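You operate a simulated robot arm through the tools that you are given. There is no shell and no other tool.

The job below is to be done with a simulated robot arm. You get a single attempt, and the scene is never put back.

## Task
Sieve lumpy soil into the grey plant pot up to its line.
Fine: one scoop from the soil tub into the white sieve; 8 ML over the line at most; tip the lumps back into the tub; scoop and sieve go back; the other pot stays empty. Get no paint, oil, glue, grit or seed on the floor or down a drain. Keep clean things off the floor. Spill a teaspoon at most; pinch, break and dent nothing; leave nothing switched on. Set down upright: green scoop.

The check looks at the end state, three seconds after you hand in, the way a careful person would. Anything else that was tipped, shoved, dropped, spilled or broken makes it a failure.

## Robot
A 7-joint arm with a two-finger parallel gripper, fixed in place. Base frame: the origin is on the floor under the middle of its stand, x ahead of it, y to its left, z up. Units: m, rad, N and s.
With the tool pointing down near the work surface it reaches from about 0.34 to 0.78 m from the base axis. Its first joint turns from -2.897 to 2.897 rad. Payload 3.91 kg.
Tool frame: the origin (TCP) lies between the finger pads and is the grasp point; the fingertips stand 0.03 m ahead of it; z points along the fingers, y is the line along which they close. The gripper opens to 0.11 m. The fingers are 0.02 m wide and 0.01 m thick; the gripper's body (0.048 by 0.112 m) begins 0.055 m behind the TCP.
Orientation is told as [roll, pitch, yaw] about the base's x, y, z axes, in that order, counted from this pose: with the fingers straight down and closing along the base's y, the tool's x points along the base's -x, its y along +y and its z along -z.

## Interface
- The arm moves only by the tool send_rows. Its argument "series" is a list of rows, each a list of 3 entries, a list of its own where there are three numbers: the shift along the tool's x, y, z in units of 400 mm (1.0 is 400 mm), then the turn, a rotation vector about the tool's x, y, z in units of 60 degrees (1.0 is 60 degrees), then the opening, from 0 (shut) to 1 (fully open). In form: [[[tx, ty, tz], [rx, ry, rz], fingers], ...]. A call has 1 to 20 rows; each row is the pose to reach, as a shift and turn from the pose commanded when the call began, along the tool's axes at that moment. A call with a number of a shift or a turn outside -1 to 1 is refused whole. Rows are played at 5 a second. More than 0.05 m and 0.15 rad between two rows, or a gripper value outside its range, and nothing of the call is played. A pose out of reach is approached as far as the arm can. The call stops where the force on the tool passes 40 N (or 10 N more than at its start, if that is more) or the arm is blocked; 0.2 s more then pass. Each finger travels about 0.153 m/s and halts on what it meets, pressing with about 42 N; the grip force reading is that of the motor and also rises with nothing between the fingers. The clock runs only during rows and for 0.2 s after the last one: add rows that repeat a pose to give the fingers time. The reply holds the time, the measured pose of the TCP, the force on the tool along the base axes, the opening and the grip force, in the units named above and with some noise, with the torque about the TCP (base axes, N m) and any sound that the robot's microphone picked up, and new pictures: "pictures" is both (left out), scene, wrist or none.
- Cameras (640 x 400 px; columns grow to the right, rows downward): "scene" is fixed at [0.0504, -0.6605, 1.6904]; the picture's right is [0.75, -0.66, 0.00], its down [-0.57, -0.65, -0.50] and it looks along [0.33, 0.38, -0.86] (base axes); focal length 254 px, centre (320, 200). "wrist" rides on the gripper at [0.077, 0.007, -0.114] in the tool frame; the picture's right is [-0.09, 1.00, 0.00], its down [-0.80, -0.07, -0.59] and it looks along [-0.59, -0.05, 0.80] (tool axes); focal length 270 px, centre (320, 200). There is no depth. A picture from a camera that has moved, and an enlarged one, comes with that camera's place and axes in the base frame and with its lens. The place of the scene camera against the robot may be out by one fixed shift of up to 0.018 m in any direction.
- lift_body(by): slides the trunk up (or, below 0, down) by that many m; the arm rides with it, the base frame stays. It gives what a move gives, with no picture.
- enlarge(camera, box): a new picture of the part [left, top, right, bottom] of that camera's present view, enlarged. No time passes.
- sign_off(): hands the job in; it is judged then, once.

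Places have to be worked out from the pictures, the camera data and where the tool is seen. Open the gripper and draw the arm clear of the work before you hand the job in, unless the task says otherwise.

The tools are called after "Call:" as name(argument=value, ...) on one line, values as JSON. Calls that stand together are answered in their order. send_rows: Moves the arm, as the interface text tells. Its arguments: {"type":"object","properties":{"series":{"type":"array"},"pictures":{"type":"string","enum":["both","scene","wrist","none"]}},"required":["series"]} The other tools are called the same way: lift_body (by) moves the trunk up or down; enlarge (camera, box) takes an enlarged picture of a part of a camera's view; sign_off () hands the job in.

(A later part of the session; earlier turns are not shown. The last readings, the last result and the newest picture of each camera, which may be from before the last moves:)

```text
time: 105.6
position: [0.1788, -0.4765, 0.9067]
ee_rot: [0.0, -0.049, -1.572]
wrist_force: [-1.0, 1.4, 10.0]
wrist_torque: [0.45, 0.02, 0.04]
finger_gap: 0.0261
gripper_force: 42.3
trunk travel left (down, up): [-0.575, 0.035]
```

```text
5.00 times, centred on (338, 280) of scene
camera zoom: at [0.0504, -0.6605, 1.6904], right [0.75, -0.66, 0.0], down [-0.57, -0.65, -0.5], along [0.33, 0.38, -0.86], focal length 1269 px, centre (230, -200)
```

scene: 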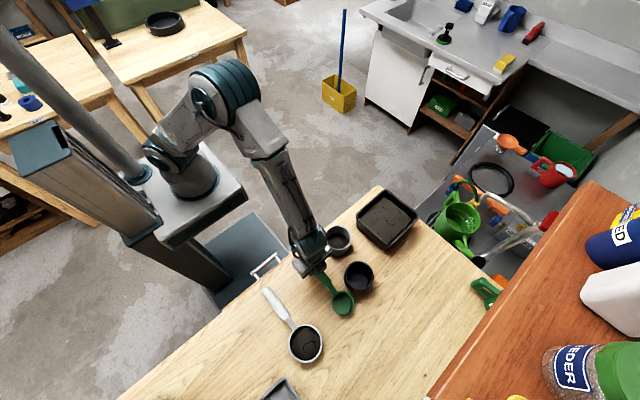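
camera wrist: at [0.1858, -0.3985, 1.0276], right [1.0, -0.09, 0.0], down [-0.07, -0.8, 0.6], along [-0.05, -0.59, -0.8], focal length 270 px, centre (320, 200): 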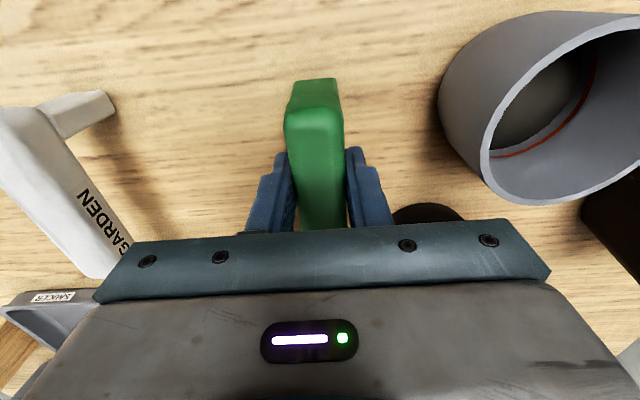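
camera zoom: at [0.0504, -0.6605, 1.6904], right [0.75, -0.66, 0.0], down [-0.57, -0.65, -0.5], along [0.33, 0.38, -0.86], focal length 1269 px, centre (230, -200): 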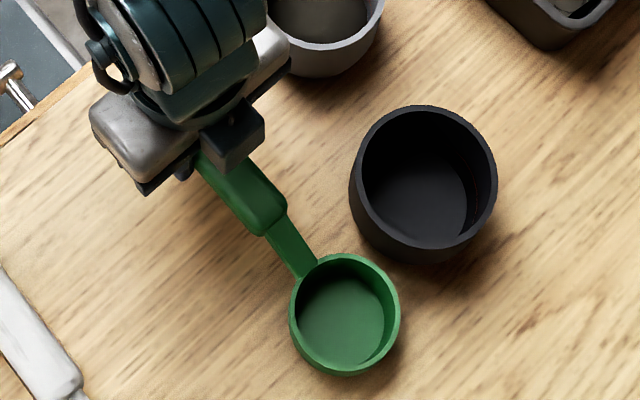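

The foot is now touching with a light 10 N, so it's level to within about a degree. Opening gently.

Call:
send_rows(series=[[[0, 0, 0], [0, 0, 0], 0.27], [[0, 0, 0], [0, 0, 0], 0.32], [[0, 0, 0], [0, 0, 0], 0.42], [[0, 0, 0], [0, 0, 0], 0.55], [[0, 0, 0], [0, 0, 0], 0.55]], pictures="both")

Call:
enlarge(camera="scene", box=[290, 240, 386, 320])

```text
time: 106.8
position: [0.1795, -0.4752, 0.9071]
ee_rot: [0.001, -0.047, -1.571]
wrist_force: [-0.3, -0.6, -0.8]
wrist_torque: [-0.05, 0.0, 0.0]
finger_gap: 0.0604
gripper_force: 0.0
trunk travel left (down, up): [-0.575, 0.035]
camera wrist: at [0.1855, -0.3936, 1.0164], right [1.0, -0.09, 0.0], down [-0.07, -0.77, 0.63], along [-0.05, -0.63, -0.78], focal length 270 px, centre (320, 200)
```

scene: 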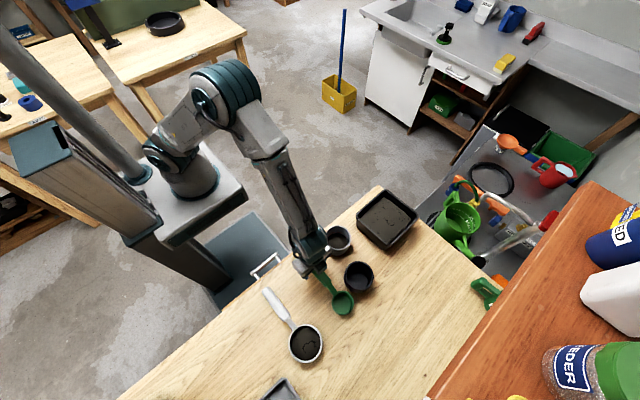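
wrist: 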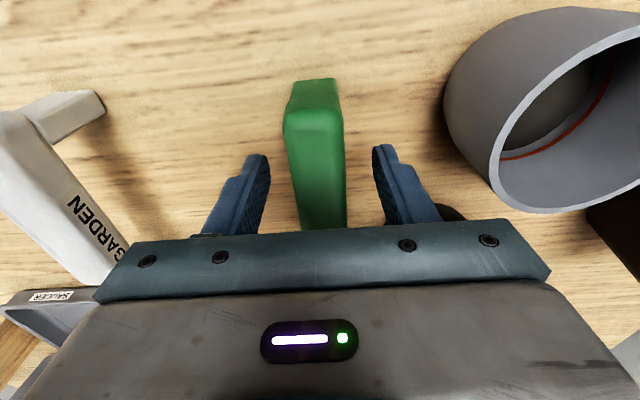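

```text
5.00 times, centred on (338, 280) of scene
camera zoom: at [0.0504, -0.6605, 1.6904], right [0.75, -0.66, 0.0], down [-0.57, -0.65, -0.5], along [0.33, 0.38, -0.86], focal length 1269 px, centre (230, -200)
```

zoom: 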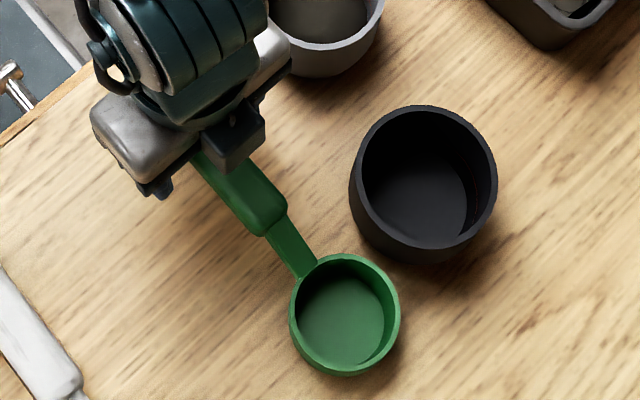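

The scoop stands upright on its home spot. I'll rise clear, straighten the tool and move above the sieve handle.

Call:
send_rows(series=[[[0, 0, -0.06], [0, 0, 0], 0.55], [[0, 0, -0.15], [0, 0, 0], 0.55], [[0, 0, -0.25], [0, 0, 0], 0.55], [[0, 0, -0.25], [0, 0.045, 0], 0.6], [[-0.03, -0.1, -0.25], [0, 0.045, 0], 0.6], [[-0.055, -0.2, -0.25], [0, 0.045, 0], 0.6], [[-0.075, -0.3, -0.25], [0, 0.045, 0], 0.6], [[-0.083, -0.38, -0.25], [0, 0.045, 0], 0.6], [[-0.083, -0.38, -0.25], [0, 0.045, 0], 0.6]], pictures="both")

Call:
enlarge(camera="wrist", box=[240, 0, 400, 100])

Call:
enlarge(camera="scene", box=[290, 240, 386, 320])

```text
time: 108.8
position: [0.0267, -0.5038, 1.0091]
ee_rot: [0.0, 0.0, -1.571]
wrist_force: [-0.4, -0.4, 0.4]
wrist_torque: [0.01, 0.01, -0.02]
finger_gap: 0.0661
gripper_force: 0.0
trunk travel left (down, up): [-0.575, 0.035]
camera wrist: at [0.0338, -0.4263, 1.1235], right [1.0, -0.09, 0.0], down [-0.07, -0.8, 0.59], along [-0.05, -0.59, -0.8], focal length 270 px, centre (320, 200)
```

scene: 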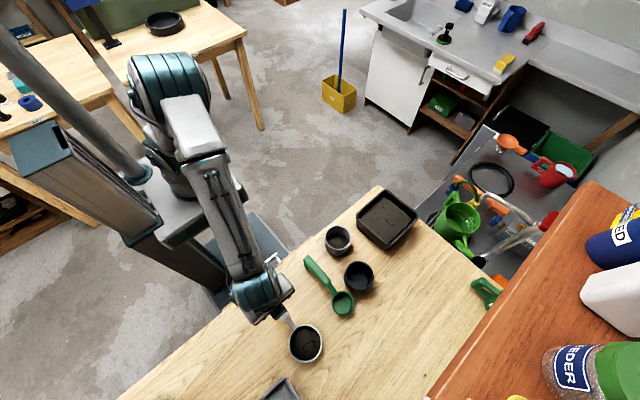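
wrist: 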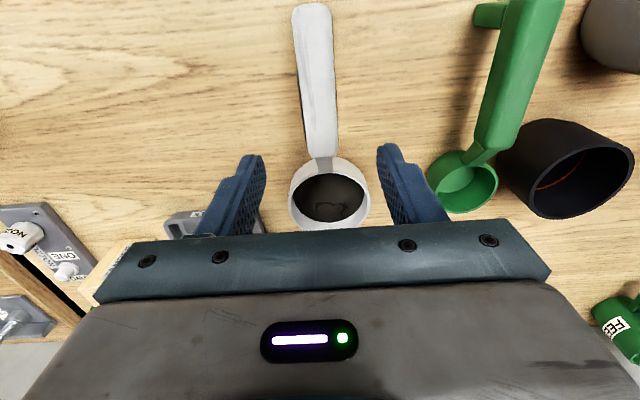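

```text
4.00 times, centred on (320, 50) of wrist
camera zoom: at [0.0338, -0.4263, 1.1235], right [1.0, -0.09, 0.0], down [-0.07, -0.8, 0.59], along [-0.05, -0.59, -0.8], focal length 1081 px, centre (320, 800)
```

zoom: 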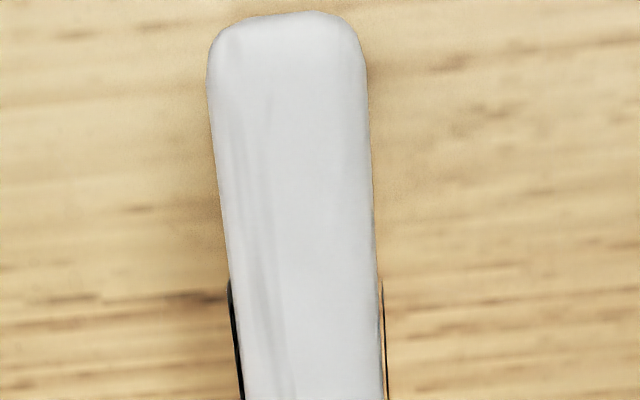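

```text
5.00 times, centred on (338, 280) of scene
camera zoom: at [0.0504, -0.6605, 1.6904], right [0.75, -0.66, 0.0], down [-0.57, -0.65, -0.5], along [0.33, 0.38, -0.86], focal length 1269 px, centre (230, -200)
```

zoom: 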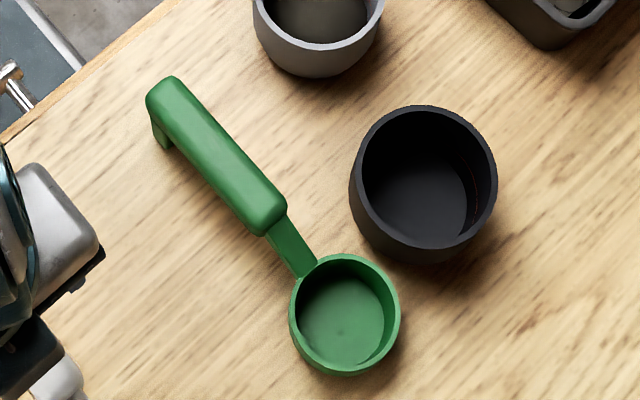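

The scoop is upright and clean, and I'm centred over the sieve handle. Descending to z≈0.905 and closing on it.

Call:
send_rows(series=[[[0, 0, 0.07], [0, 0, 0], 0.6], [[0, 0, 0.14], [0, 0, 0], 0.6], [[0, 0, 0.2], [0, 0, 0], 0.6], [[0, 0, 0.24], [0, 0, 0], 0.6], [[0, 0, 0.256], [0, 0, 0], 0.6], [[0, 0, 0.256], [0, 0, 0], 0.6], [[0, 0, 0.256], [0, 0, 0], 0.45], [[0, 0, 0.256], [0, 0, 0], 0.33], [[0, 0, 0.256], [0, 0, 0], 0.25], [[0, 0, 0.256], [0, 0, 0], 0.15], [[0, 0, 0.256], [0, 0, 0], 0.15], [[0, 0, 0.256], [0, 0, 0], 0.15]], pictures="both")

Call:
enlarge(camera="scene", box=[270, 310, 342, 370])

```text
time: 111.4
position: [0.0276, -0.5035, 0.9056]
ee_rot: [-0.001, 0.002, -1.571]
wrist_force: [-0.1, 0.8, 0.1]
wrist_torque: [-0.02, -0.01, 0.06]
finger_gap: 0.0264
gripper_force: 42.1
trunk travel left (down, up): [-0.575, 0.035]
camera wrist: at [0.0335, -0.4267, 1.0192], right [1.0, -0.09, 0.0], down [-0.07, -0.8, 0.59], along [-0.05, -0.59, -0.8], focal length 270 px, centre (320, 200)
```

scene: 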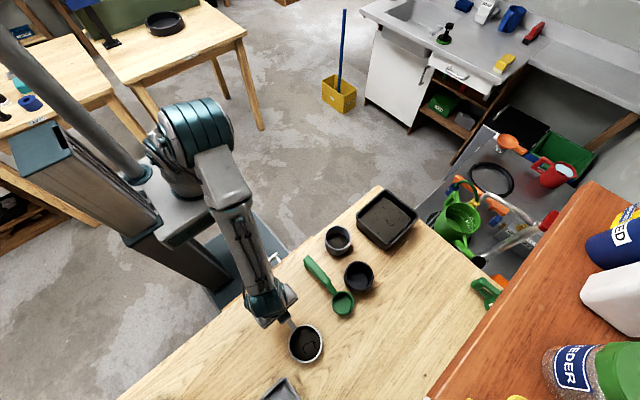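
wrist: 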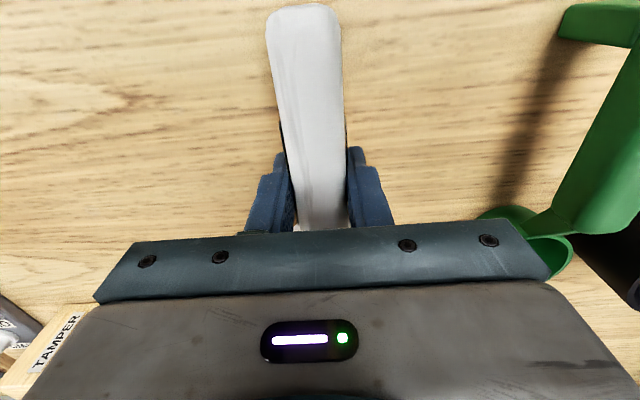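

```text
6.67 times, centred on (306, 340) of scene
camera zoom: at [0.0504, -0.6605, 1.6904], right [0.75, -0.66, 0.0], down [-0.57, -0.65, -0.5], along [0.33, 0.38, -0.86], focal length 1692 px, centre (413, -733)
```

zoom: 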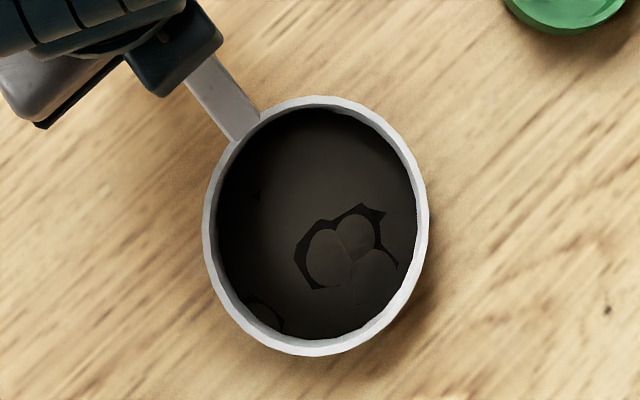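

Gripped at 26.4 mm with the soil undisturbed. I'll lift just 3 cm, slowly, to see whether fines fall without any shaking.

Call:
send_rows(series=[[[0, 0, -0.005], [0, 0, 0], 0.15], [[0, 0, -0.015], [0, 0, 0], 0.15], [[0, 0, -0.03], [0, 0, 0], 0.15], [[0, 0, -0.045], [0, 0, 0], 0.15], [[0, 0, -0.06], [0, 0, 0], 0.15], [[0, 0, -0.075], [0, 0, 0], 0.15]], pictures="scene")

Call:
enlarge(camera="scene", box=[270, 310, 342, 370])

```text
time: 112.8
position: [0.0287, -0.5036, 0.9357]
ee_rot: [0.0, -0.001, -1.571]
wrist_force: [0.4, 0.7, -1.6]
wrist_torque: [0.0, 0.0, 0.0]
finger_gap: 0.0267
gripper_force: 41.5
trunk travel left (down, up): [-0.575, 0.035]
```

scene: 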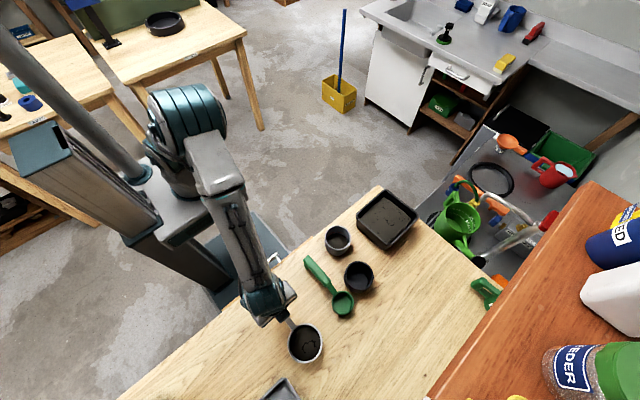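

```text
6.67 times, centred on (306, 340) of scene
camera zoom: at [0.0504, -0.6605, 1.6904], right [0.75, -0.66, 0.0], down [-0.57, -0.65, -0.5], along [0.33, 0.38, -0.86], focal length 1692 px, centre (413, -733)
```

zoom: 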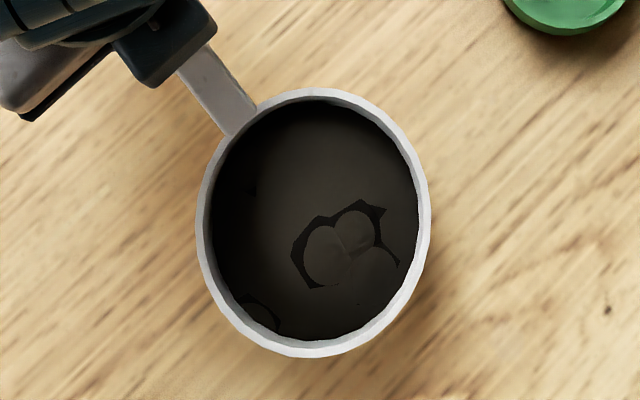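

The contents are unchanged and the table underneath is clean, so fines don't fall without shaking. I'll carry the sieve slowly and smoothly towards the grey pot (centre ≈(0.296,-0.453)), keeping clear of the black pot.

Call:
send_rows(series=[[[0, 0, -0.01], [0, 0, 0], 0.15], [[0, 0, -0.03], [0, 0, 0], 0.15], [[0, 0, -0.055], [0, 0, 0], 0.15], [[0, 0, -0.085], [0, 0, 0], 0.15], [[0, 0, -0.115], [0, 0, 0], 0.15], [[0, 0, -0.14], [0, 0, 0], 0.15], [[0, 0, -0.155], [0, 0, 0], 0.15], [[0.01, 0.0075, -0.1625], [0, 0, 0], 0.15], [[0.0325, 0.025, -0.1625], [0, 0, 0], 0.15], [[0.06, 0.0475, -0.1625], [0, 0, 0], 0.15], [[0.09, 0.0725, -0.1625], [0, 0, 0], 0.15], [[0.12, 0.0975, -0.1625], [0, 0, 0], 0.15], [[0.1525, 0.1225, -0.1625], [0, 0, 0], 0.15], [[0.1825, 0.1475, -0.1625], [0, 0, 0], 0.15], [[0.215, 0.1725, -0.1625], [0, 0, 0], 0.15], [[0.2425, 0.195, -0.1625], [0, 0, 0], 0.15], [[0.265, 0.2125, -0.1625], [0, 0, 0], 0.15], [[0.28, 0.225, -0.1625], [0, 0, 0], 0.15], [[0.285, 0.23, -0.1625], [0, 0, 0], 0.15]], pictures="both")

Call:
enlarge(camera="scene", box=[260, 240, 372, 370])

```text
time: 116.8
position: [0.1196, -0.3899, 1.0008]
ee_rot: [0.001, 0.0, -1.571]
wrist_force: [-0.9, 1.1, -1.8]
wrist_torque: [0.03, 0.02, -0.04]
finger_gap: 0.0268
gripper_force: 41.6
trunk travel left (down, up): [-0.575, 0.035]
camera wrist: at [0.1261, -0.3135, 1.1143], right [1.0, -0.09, 0.0], down [-0.07, -0.8, 0.59], along [-0.05, -0.59, -0.8], focal length 270 px, centre (320, 200)
```

scene: 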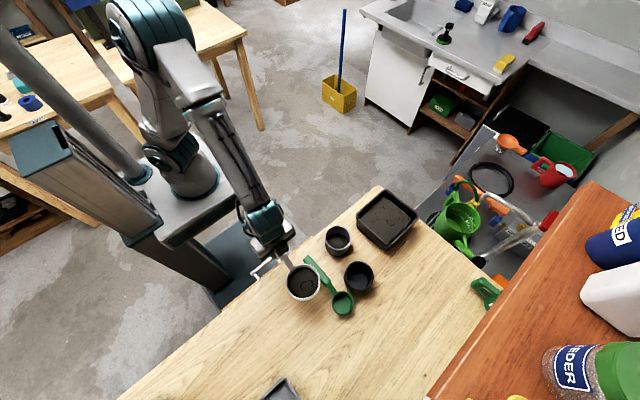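
wrist: 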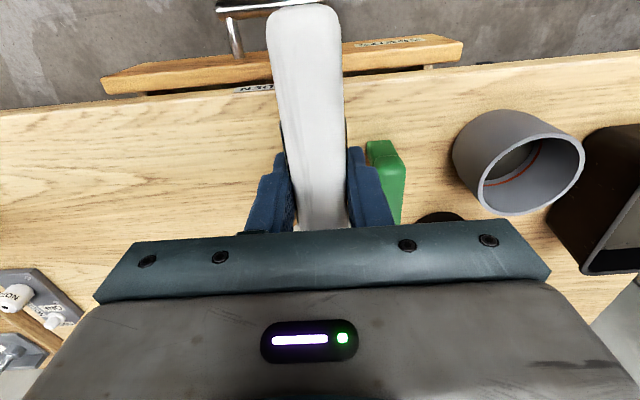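

```text
3.08 times, centred on (316, 305) of scene
camera zoom: at [0.0504, -0.6605, 1.6904], right [0.75, -0.66, 0.0], down [-0.57, -0.65, -0.5], along [0.33, 0.38, -0.86], focal length 781 px, centre (332, -123)
```

zoom: 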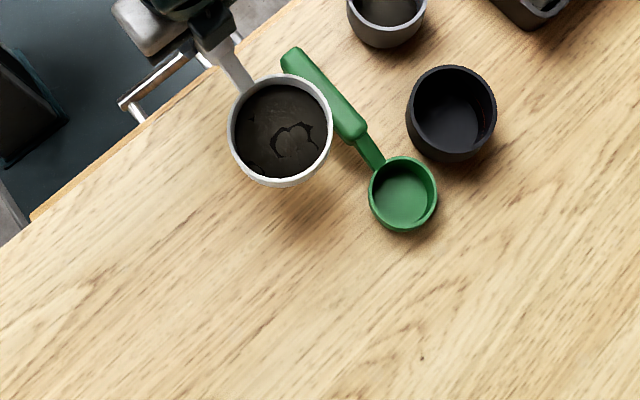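

Still no drips. Continuing slowly to directly above the grey pot.

Call:
send_rows(series=[[[0.0018, 0.0066, 0], [0, 0, 0], 0.15], [[0.007, 0.0264, 0], [0, 0, 0], 0.15], [[0.0153, 0.0572, 0], [0, 0, 0], 0.15], [[0.0259, 0.0968, 0], [0, 0, 0], 0.15], [[0.0376, 0.1408, 0], [0, 0, 0], 0.15], [[0.0494, 0.1848, 0], [0, 0, 0], 0.15], [[0.0611, 0.2288, 0], [0, 0, 0], 0.15], [[0.0729, 0.2728, 0], [0, 0, 0], 0.15], [[0.0846, 0.3168, 0], [0, 0, 0], 0.15], [[0.0952, 0.3564, 0], [0, 0, 0], 0.15], [[0.1046, 0.3916, 0], [0, 0, 0], 0.15], [[0.1116, 0.418, 0], [0, 0, 0], 0.15], [[0.1157, 0.4334, 0], [0, 0, 0], 0.15], [[0.1175, 0.44, 0], [0, 0, 0], 0.15], [[0.1175, 0.44, 0], [0, 0, 0], 0.15]], pictures="both")

Call:
enlarge(camera="scene", box=[300, 205, 380, 265])

```text
time: 120.0
position: [0.2951, -0.3433, 0.9995]
ee_rot: [-0.001, 0.001, -1.572]
wrist_force: [0.0, 0.1, -1.6]
wrist_torque: [0.0, -0.01, 0.03]
finger_gap: 0.0266
gripper_force: 41.9
trunk travel left (down, up): [-0.575, 0.035]
camera wrist: at [0.3019, -0.2663, 1.1143], right [1.0, -0.09, 0.0], down [-0.07, -0.8, 0.59], along [-0.05, -0.59, -0.8], focal length 270 px, centre (320, 200)
```

scene: 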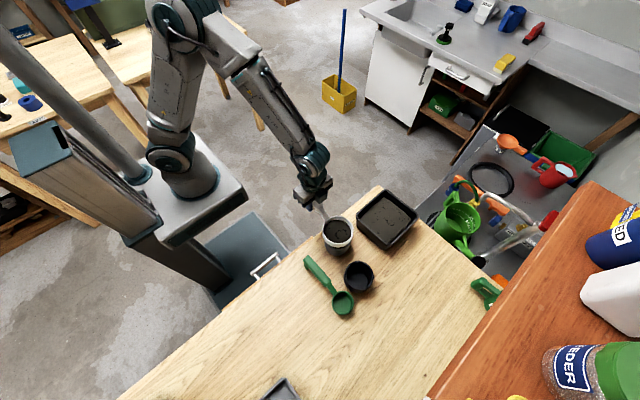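
wrist: 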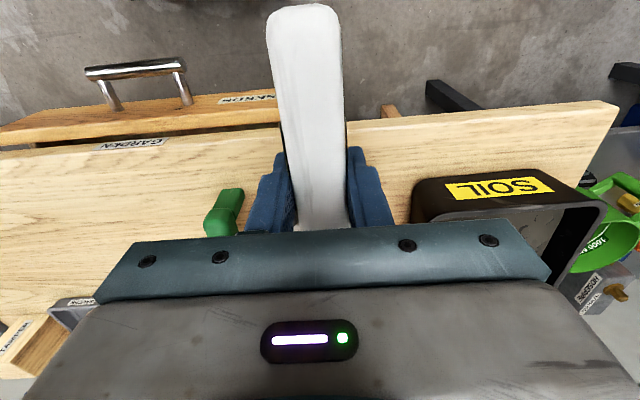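

```text
6.67 times, centred on (340, 235) of scene
camera zoom: at [0.0504, -0.6605, 1.6904], right [0.75, -0.66, 0.0], down [-0.57, -0.65, -0.5], along [0.33, 0.38, -0.86], focal length 1692 px, centre (187, -33)
```

zoom: 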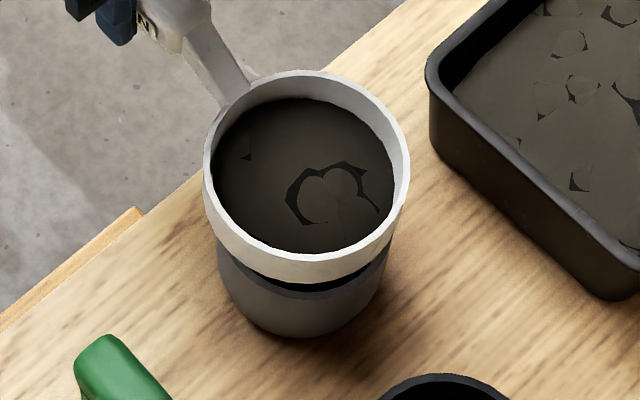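

The sieve is over the pot, and I can see a small gap down to the rim. I'll zoom closer to check the alignment.

Call:
enlarge(camera="scene", box=[318, 215, 366, 260])

```text
8.89 times, centred on (342, 238) of scene
camera zoom: at [0.0504, -0.6605, 1.6904], right [0.75, -0.66, 0.0], down [-0.57, -0.65, -0.5], along [0.33, 0.38, -0.86], focal length 2256 px, centre (124, -133)
```

zoom: 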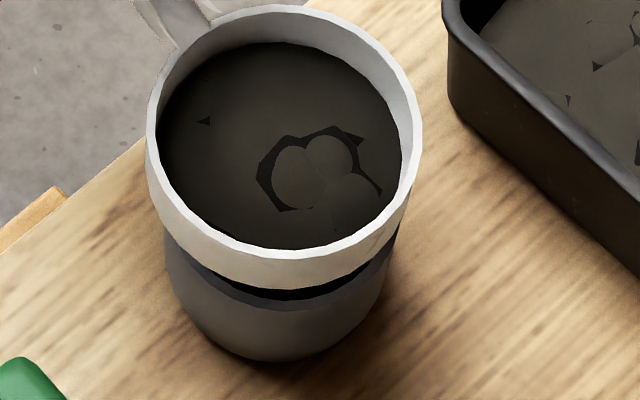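

Comparing the camera geometry at home and here, the sieve sits about 2–3 mm off the pot's axis towards (-x,+y). I'll correct that and lower 2 cm so the gap to the rim is small.

Call:
send_rows(series=[[[-0.002, 0.002, 0.005], [0, 0, 0], 0.15], [[-0.004, 0.005, 0.015], [0, 0, 0], 0.15], [[-0.0055, 0.00625, 0.028], [0, 0, 0], 0.15], [[-0.0055, 0.00625, 0.04], [0, 0, 0], 0.15], [[-0.0055, 0.00625, 0.05], [0, 0, 0], 0.15], [[-0.0055, 0.00625, 0.05], [0, 0, 0], 0.15]], pictures="scene")

Call:
enlarge(camera="scene", box=[318, 215, 366, 260])

```text
time: 121.4
position: [0.2988, -0.3449, 0.9804]
ee_rot: [0.0, -0.001, -1.57]
wrist_force: [-1.2, 0.3, -2.1]
wrist_torque: [0.01, -0.02, 0.03]
finger_gap: 0.0263
gripper_force: 42.4
trunk travel left (down, up): [-0.575, 0.035]
```

scene: 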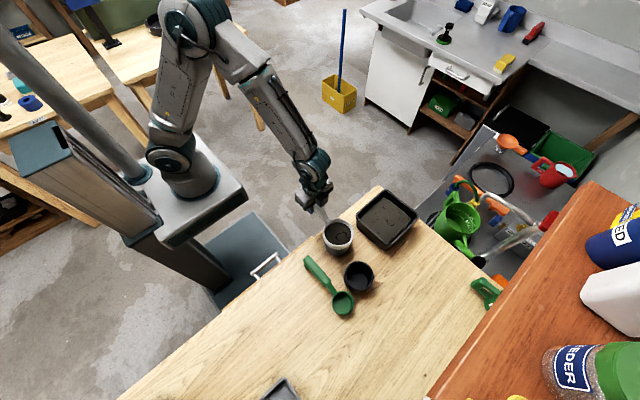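

```text
8.89 times, centred on (342, 238) of scene
camera zoom: at [0.0504, -0.6605, 1.6904], right [0.75, -0.66, 0.0], down [-0.57, -0.65, -0.5], along [0.33, 0.38, -0.86], focal length 2256 px, centre (124, -133)
```

zoom: 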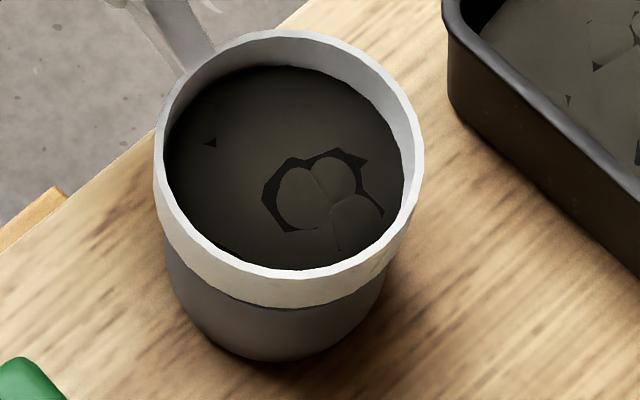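

The sieve is now aligned to about 1.5 mm with an ~8 mm gap. I'll start with gentle vertical shaking (1.5 cm strokes), since that keeps whatever falls directly over the opening.

Call:
send_rows(series=[[[0, 0, 0.008], [0, 0, 0], 0.15], [[0, 0, -0.03], [0, 0, 0], 0.15], [[0, 0, 0.008], [0, 0, 0], 0.15], [[0, 0, -0.03], [0, 0, 0], 0.15], [[0, 0, 0.008], [0, 0, 0], 0.15], [[0, 0, 0.008], [0, 0, 0], 0.15]], pictures="scene")

Call:
enlarge(camera="scene", box=[318, 215, 366, 260])

```text
time: 122.8
position: [0.2982, -0.3462, 0.9783]
ee_rot: [0.001, 0.0, -1.572]
wrist_force: [0.4, 0.1, -1.8]
wrist_torque: [0.08, 0.04, -0.04]
finger_gap: 0.0264
gripper_force: 41.7
trunk travel left (down, up): [-0.575, 0.035]
```

scene: 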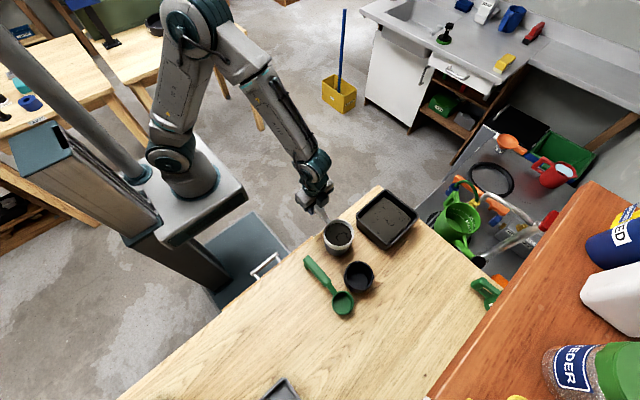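

```text
8.89 times, centred on (342, 238) of scene
camera zoom: at [0.0504, -0.6605, 1.6904], right [0.75, -0.66, 0.0], down [-0.57, -0.65, -0.5], along [0.33, 0.38, -0.86], focal length 2256 px, centre (124, -133)
```

zoom: 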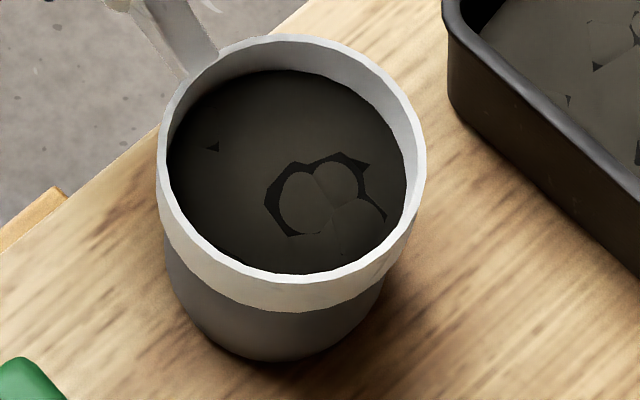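

Vertical strokes left the contents unchanged. Now a small side-to-side shake (±5 mm, two cycles).

Call:
send_rows(series=[[[0, 0.0125, 0], [0, 0, 0], 0.15], [[0, -0.0125, 0], [0, 0, 0], 0.15], [[0, 0.0125, 0], [0, 0, 0], 0.15], [[0, -0.0125, 0], [0, 0, 0], 0.15], [[0, 0, 0], [0, 0, 0], 0.15], [[0, 0, 0], [0, 0, 0], 0.15]], pictures="scene")

Call:
enlarge(camera="scene", box=[318, 215, 366, 260])

```text
time: 124.2
position: [0.2988, -0.3455, 0.9797]
ee_rot: [-0.001, -0.002, -1.572]
wrist_force: [0.9, 0.1, -1.5]
wrist_torque: [0.01, -0.03, -0.02]
finger_gap: 0.0268
gripper_force: 42.3
trunk travel left (down, up): [-0.575, 0.035]
```

scene: 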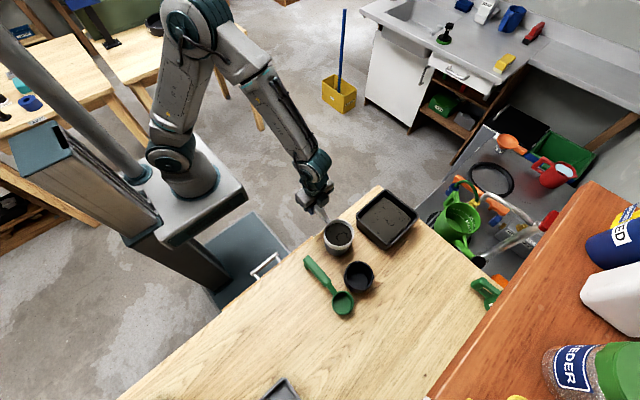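

```text
8.89 times, centred on (342, 238) of scene
camera zoom: at [0.0504, -0.6605, 1.6904], right [0.75, -0.66, 0.0], down [-0.57, -0.65, -0.5], along [0.33, 0.38, -0.86], focal length 2256 px, centre (124, -133)
```

zoom: 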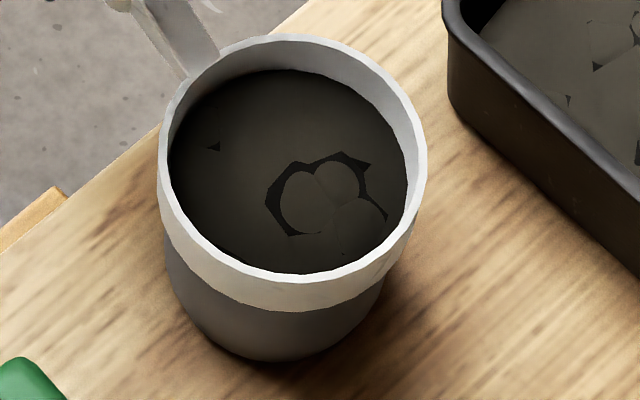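

Still no change; I'll try faster vertical strokes (4 cm per row, two cycles), which keep the fall line straight.

Call:
send_rows(series=[[[0, 0, -0.1], [0, 0, 0], 0.15], [[0, 0, 0], [0, 0, 0], 0.15], [[0, 0, -0.1], [0, 0, 0], 0.15], [[0, 0, 0], [0, 0, 0], 0.15], [[0, 0, 0], [0, 0, 0], 0.15]], pictures="scene")

Call:
enlarge(camera="scene", box=[318, 215, 366, 260])

```text
time: 125.4
position: [0.2986, -0.3454, 0.9786]
ee_rot: [0.0, 0.001, -1.57]
wrist_force: [0.4, 0.6, -1.0]
wrist_torque: [0.04, 0.02, -0.02]
finger_gap: 0.0266
gripper_force: 42.1
trunk travel left (down, up): [-0.575, 0.035]
```

scene: 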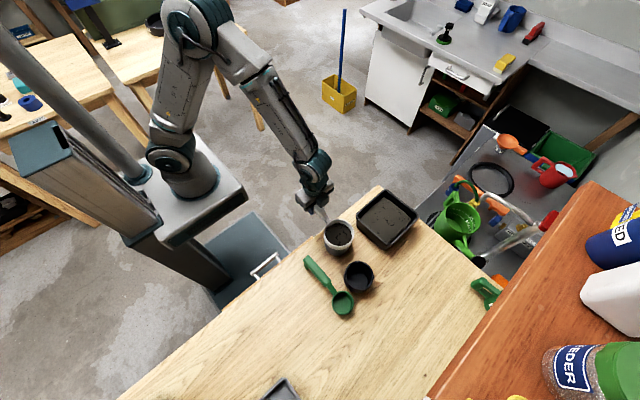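

```text
8.89 times, centred on (342, 238) of scene
camera zoom: at [0.0504, -0.6605, 1.6904], right [0.75, -0.66, 0.0], down [-0.57, -0.65, -0.5], along [0.33, 0.38, -0.86], focal length 2256 px, centre (124, -133)
```

zoom: 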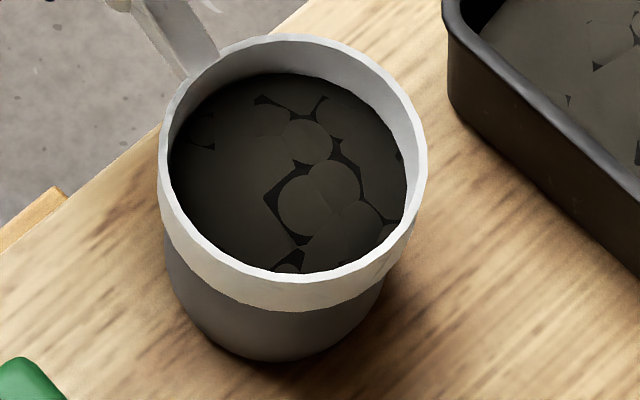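

The faster strokes work: more lumps are showing, so fines went through. Two more cycles, then I'll check the level in the pot.

Call:
send_rows(series=[[[0, 0, -0.1], [0, 0, 0], 0.15], [[0, 0, 0], [0, 0, 0], 0.15], [[0, 0, -0.1], [0, 0, 0], 0.15], [[0, 0, 0], [0, 0, 0], 0.15], [[0, 0, 0], [0, 0, 0], 0.15]], pictures="scene")

Call:
enlarge(camera="scene", box=[318, 215, 366, 260])

```text
time: 126.6
position: [0.2981, -0.3436, 0.9757]
ee_rot: [0.001, 0.002, -1.573]
wrist_force: [-0.5, 0.4, 2.7]
wrist_torque: [-0.24, 0.06, -0.05]
finger_gap: 0.0265
gripper_force: 42.3
trunk travel left (down, up): [-0.575, 0.035]
```

scene: 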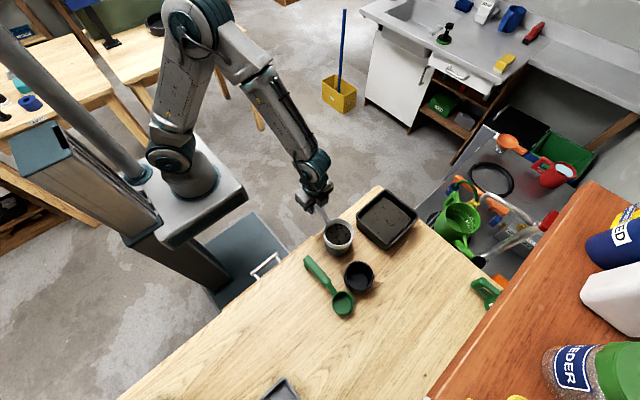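

```text
8.89 times, centred on (342, 238) of scene
camera zoom: at [0.0504, -0.6605, 1.6904], right [0.75, -0.66, 0.0], down [-0.57, -0.65, -0.5], along [0.33, 0.38, -0.86], focal length 2256 px, centre (124, -133)
```

zoom: 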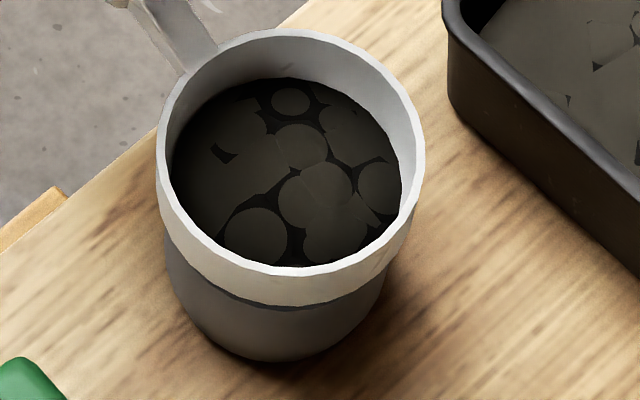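

The last reading shows about 4 N of contact with the pot rim (stroke overshoot), so I'll raise the sieve 2 cm straight away and look at the pot.

Call:
send_rows(series=[[[0, 0, -0.005], [0, 0, 0], 0.15], [[0, 0, -0.015], [0, 0, 0], 0.15], [[0, 0, -0.03], [0, 0, 0], 0.15], [[0, 0, -0.045], [0, 0, 0], 0.15], [[0, 0, -0.05], [0, 0, 0], 0.15], [[0, 0, -0.05], [0, 0, 0], 0.15]], pictures="both")

Call:
enlarge(camera="scene", box=[318, 215, 366, 260])

```text
time: 128.0
position: [0.2987, -0.3458, 0.9972]
ee_rot: [0.0, 0.001, -1.569]
wrist_force: [-0.5, 0.8, -0.8]
wrist_torque: [0.02, 0.0, 0.01]
finger_gap: 0.0265
gripper_force: 41.6
trunk travel left (down, up): [-0.575, 0.035]
camera wrist: at [0.3048, -0.268, 1.1114], right [1.0, -0.09, 0.0], down [-0.07, -0.8, 0.59], along [-0.05, -0.59, -0.8], focal length 270 px, centre (320, 200)
```

scene: 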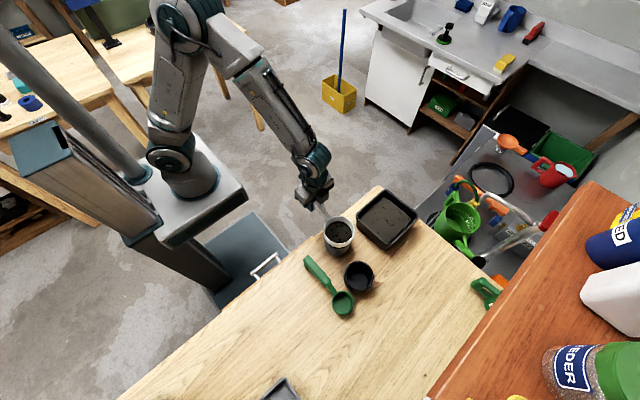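
wrist: 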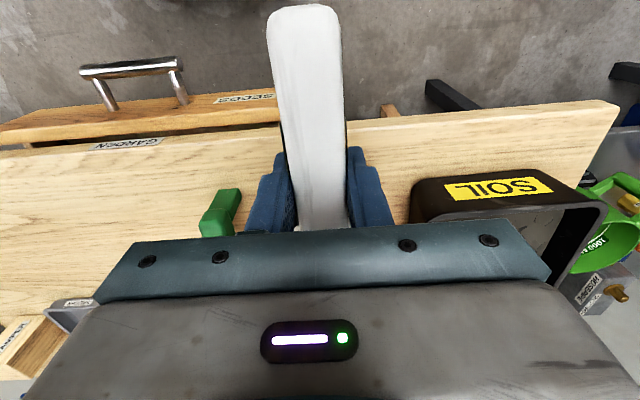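

```text
8.89 times, centred on (342, 238) of scene
camera zoom: at [0.0504, -0.6605, 1.6904], right [0.75, -0.66, 0.0], down [-0.57, -0.65, -0.5], along [0.33, 0.38, -0.86], focal length 2256 px, centre (124, -133)
```

zoom: 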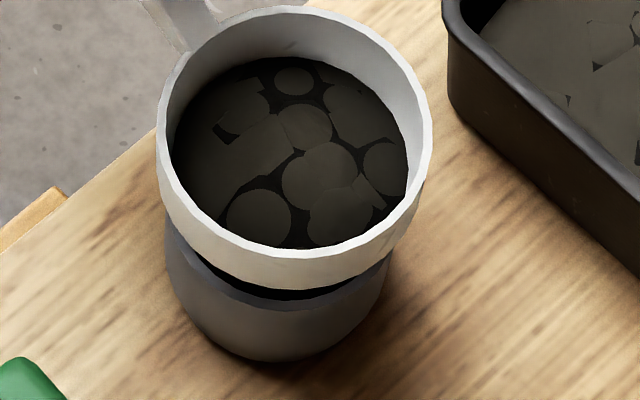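

Clear of contact again, and the pot hasn't shifted. To read the level, I'll slide the sieve slowly over the tub, so any drips land there.

Call:
send_rows(series=[[[0, 0, -0.015], [0, 0, 0], 0.15], [[0, 0.005, -0.04], [0, 0, 0], 0.15], [[0, 0.02, -0.06], [0, 0, 0], 0.15], [[0, 0.045, -0.0625], [0, 0, 0], 0.15], [[0, 0.08, -0.0625], [0, 0, 0], 0.15], [[0, 0.12, -0.0625], [0, 0, 0], 0.15], [[0, 0.16, -0.0625], [0, 0, 0], 0.15], [[0, 0.2, -0.0625], [0, 0, 0], 0.15], [[0, 0.24, -0.0625], [0, 0, 0], 0.15], [[0, 0.28, -0.0625], [0, 0, 0], 0.15], [[0, 0.315, -0.0625], [0, 0, 0], 0.15], [[0, 0.345, -0.0625], [0, 0, 0], 0.15], [[0, 0.367, -0.0625], [0, 0, 0], 0.15], [[0, 0.381, -0.0625], [0, 0, 0], 0.15], [[0, 0.3875, -0.0625], [0, 0, 0], 0.15], [[0, 0.3875, -0.0625], [0, 0, 0], 0.15]], pictures="both")

Call:
enlarge(camera="scene", box=[318, 215, 366, 260])

Call:
enlarge(camera="scene", box=[350, 160, 446, 240])

Call:
enlarge(camera="wrist", box=[60, 80, 220, 230])

```text
time: 131.4
position: [0.4536, -0.3456, 1.0223]
ee_rot: [0.0, -0.001, -1.57]
wrist_force: [0.6, 0.1, -1.1]
wrist_torque: [0.05, 0.0, -0.02]
finger_gap: 0.0265
gripper_force: 42.1
trunk travel left (down, up): [-0.575, 0.035]
camera wrist: at [0.4591, -0.2685, 1.136], right [1.0, -0.09, 0.0], down [-0.07, -0.8, 0.59], along [-0.05, -0.59, -0.8], focal length 270 px, centre (320, 200)
```

scene: 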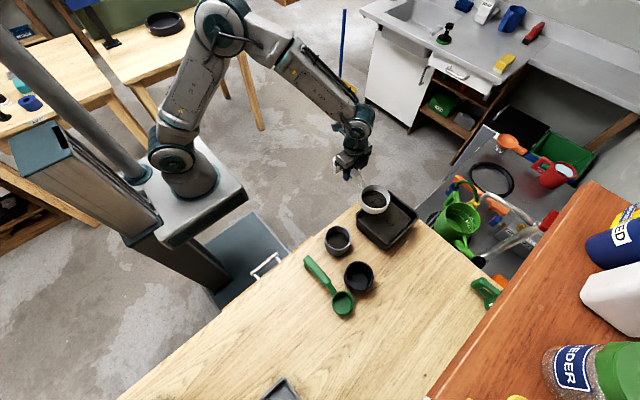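
wrist: 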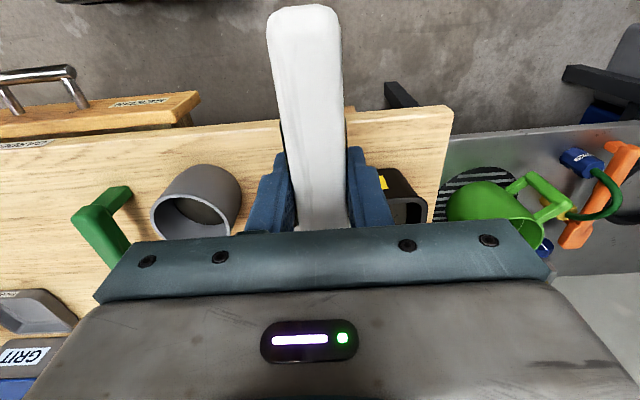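

```text
8.89 times, centred on (342, 238) of scene
camera zoom: at [0.0504, -0.6605, 1.6904], right [0.75, -0.66, 0.0], down [-0.57, -0.65, -0.5], along [0.33, 0.38, -0.86], focal length 2256 px, centre (124, -133)
```

zoom: 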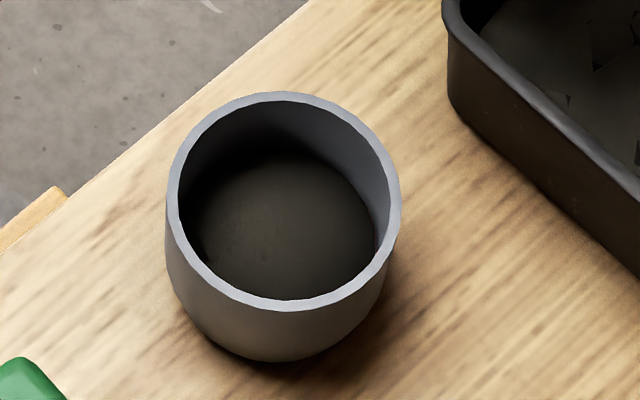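

```text
5.00 times, centred on (398, 200) of scene
camera zoom: at [0.0504, -0.6605, 1.6904], right [0.75, -0.66, 0.0], down [-0.57, -0.65, -0.5], along [0.33, 0.38, -0.86], focal length 1269 px, centre (-70, 200)
```

zoom: 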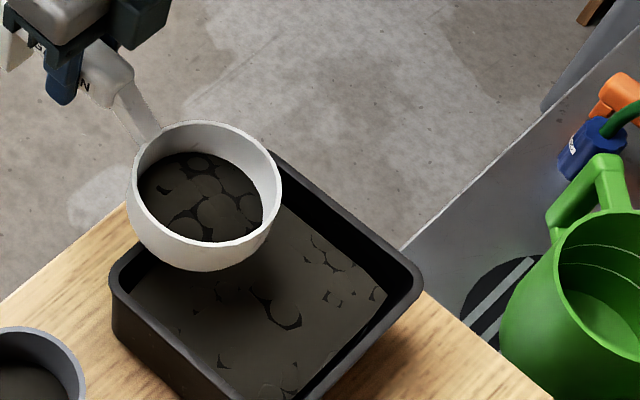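

```text
2.67 times, centred on (140, 155) of wrist
camera zoom: at [0.4591, -0.2685, 1.136], right [1.0, -0.09, 0.0], down [-0.07, -0.8, 0.59], along [-0.05, -0.59, -0.8], focal length 721 px, centre (800, 320)
```

zoom: 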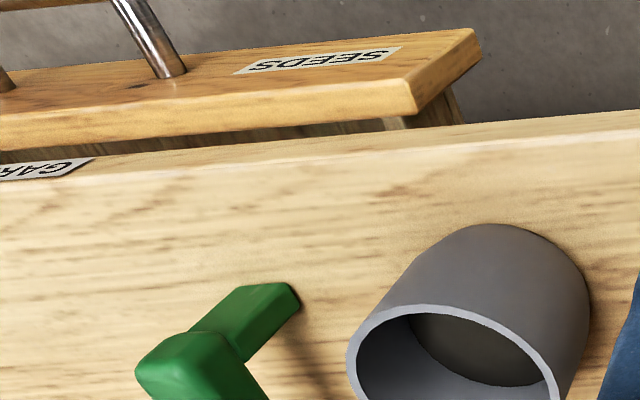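

The red line isn't obvious any more, so the level may already be near it. Zooming hard on the pot interior.

Call:
enlarge(camera="scene", box=[324, 224, 352, 250])

Call:
enlarge(camera="wrist", box=[146, 165, 242, 240])

```text
15.38 times, centred on (338, 237) of scene
camera zoom: at [0.0504, -0.6605, 1.6904], right [0.75, -0.66, 0.0], down [-0.57, -0.65, -0.5], along [0.33, 0.38, -0.86], focal length 3904 px, centre (43, -369)
```

zoom: 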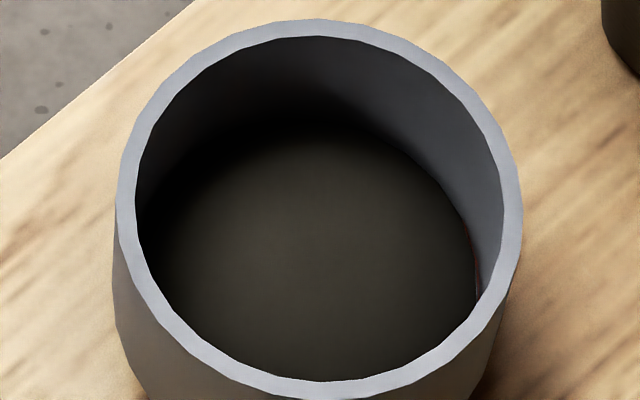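

```text
5.33 times, centred on (194, 202) of wrist
camera zoom: at [0.4591, -0.2685, 1.136], right [1.0, -0.09, 0.0], down [-0.07, -0.8, 0.59], along [-0.05, -0.59, -0.8], focal length 1442 px, centre (992, 187)
```

zoom: 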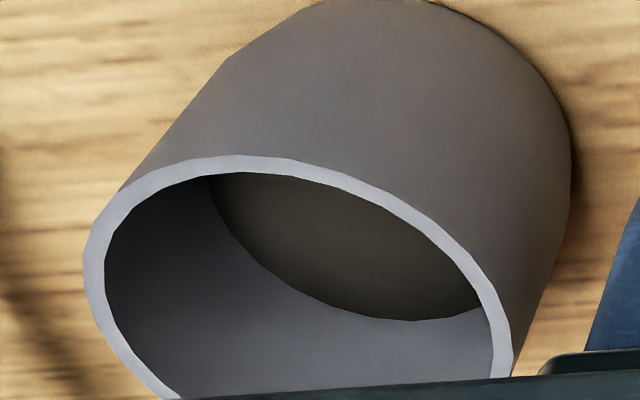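

The red line shows only as a sliver at the soil edge, so the level is right at the line. I'll magnify that spot and the other side to judge whether it's just under or just over.

Call:
enlarge(camera="scene", box=[343, 235, 353, 246])

Call:
enlarge(camera="wrist", box=[176, 192, 216, 217])

Call:
enlarge(camera="wrist", box=[206, 210, 238, 235])

Call:
enlarge(camera="scene", box=[326, 226, 350, 242])

```text
16.00 times, centred on (348, 240) of scene
camera zoom: at [0.0504, -0.6605, 1.6904], right [0.75, -0.66, 0.0], down [-0.57, -0.65, -0.5], along [0.33, 0.38, -0.86], focal length 4060 px, centre (-128, -448)
```

zoom: 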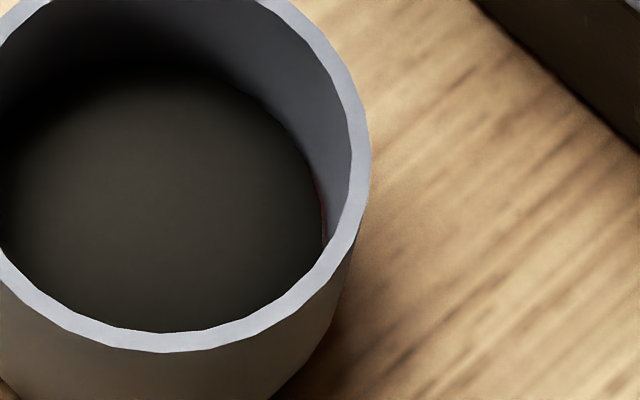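

```text
16.00 times, centred on (196, 204) of wrist
camera zoom: at [0.4591, -0.2685, 1.136], right [1.0, -0.09, 0.0], down [-0.07, -0.8, 0.59], along [-0.05, -0.59, -0.8], focal length 4325 px, centre (2304, 128)
```

zoom: 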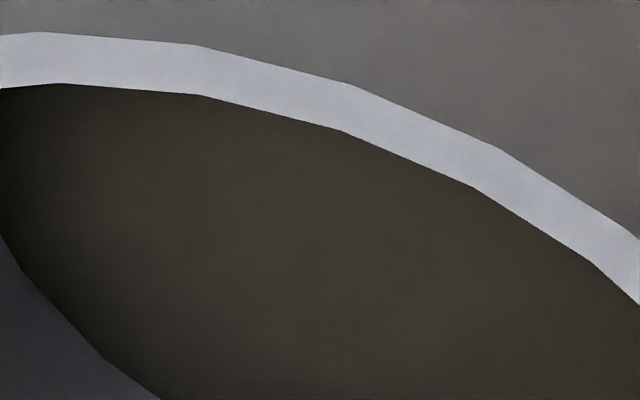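

```text
16.00 times, centred on (222, 222) of wrist
camera zoom: at [0.4591, -0.2685, 1.136], right [1.0, -0.09, 0.0], down [-0.07, -0.8, 0.59], along [-0.05, -0.59, -0.8], focal length 4325 px, centre (1888, -160)
```

zoom: 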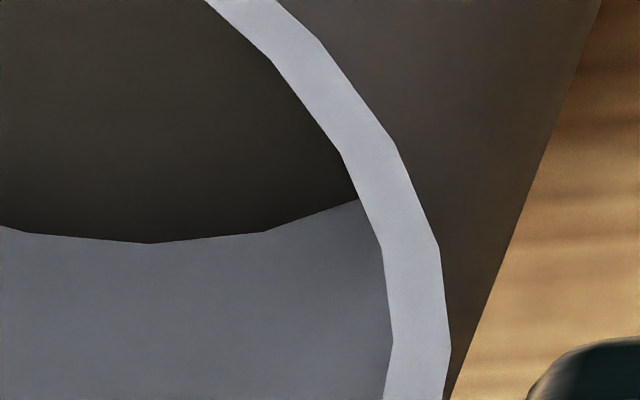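

```text
16.00 times, centred on (338, 234) of scene
camera zoom: at [0.0504, -0.6605, 1.6904], right [0.75, -0.66, 0.0], down [-0.57, -0.65, -0.5], along [0.33, 0.38, -0.86], focal length 4060 px, centre (32, -344)
```

zoom: 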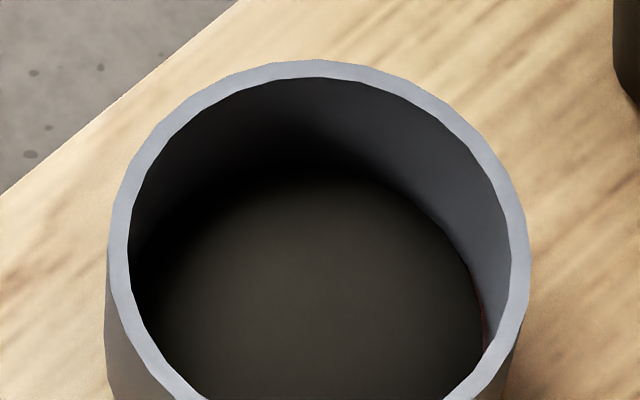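

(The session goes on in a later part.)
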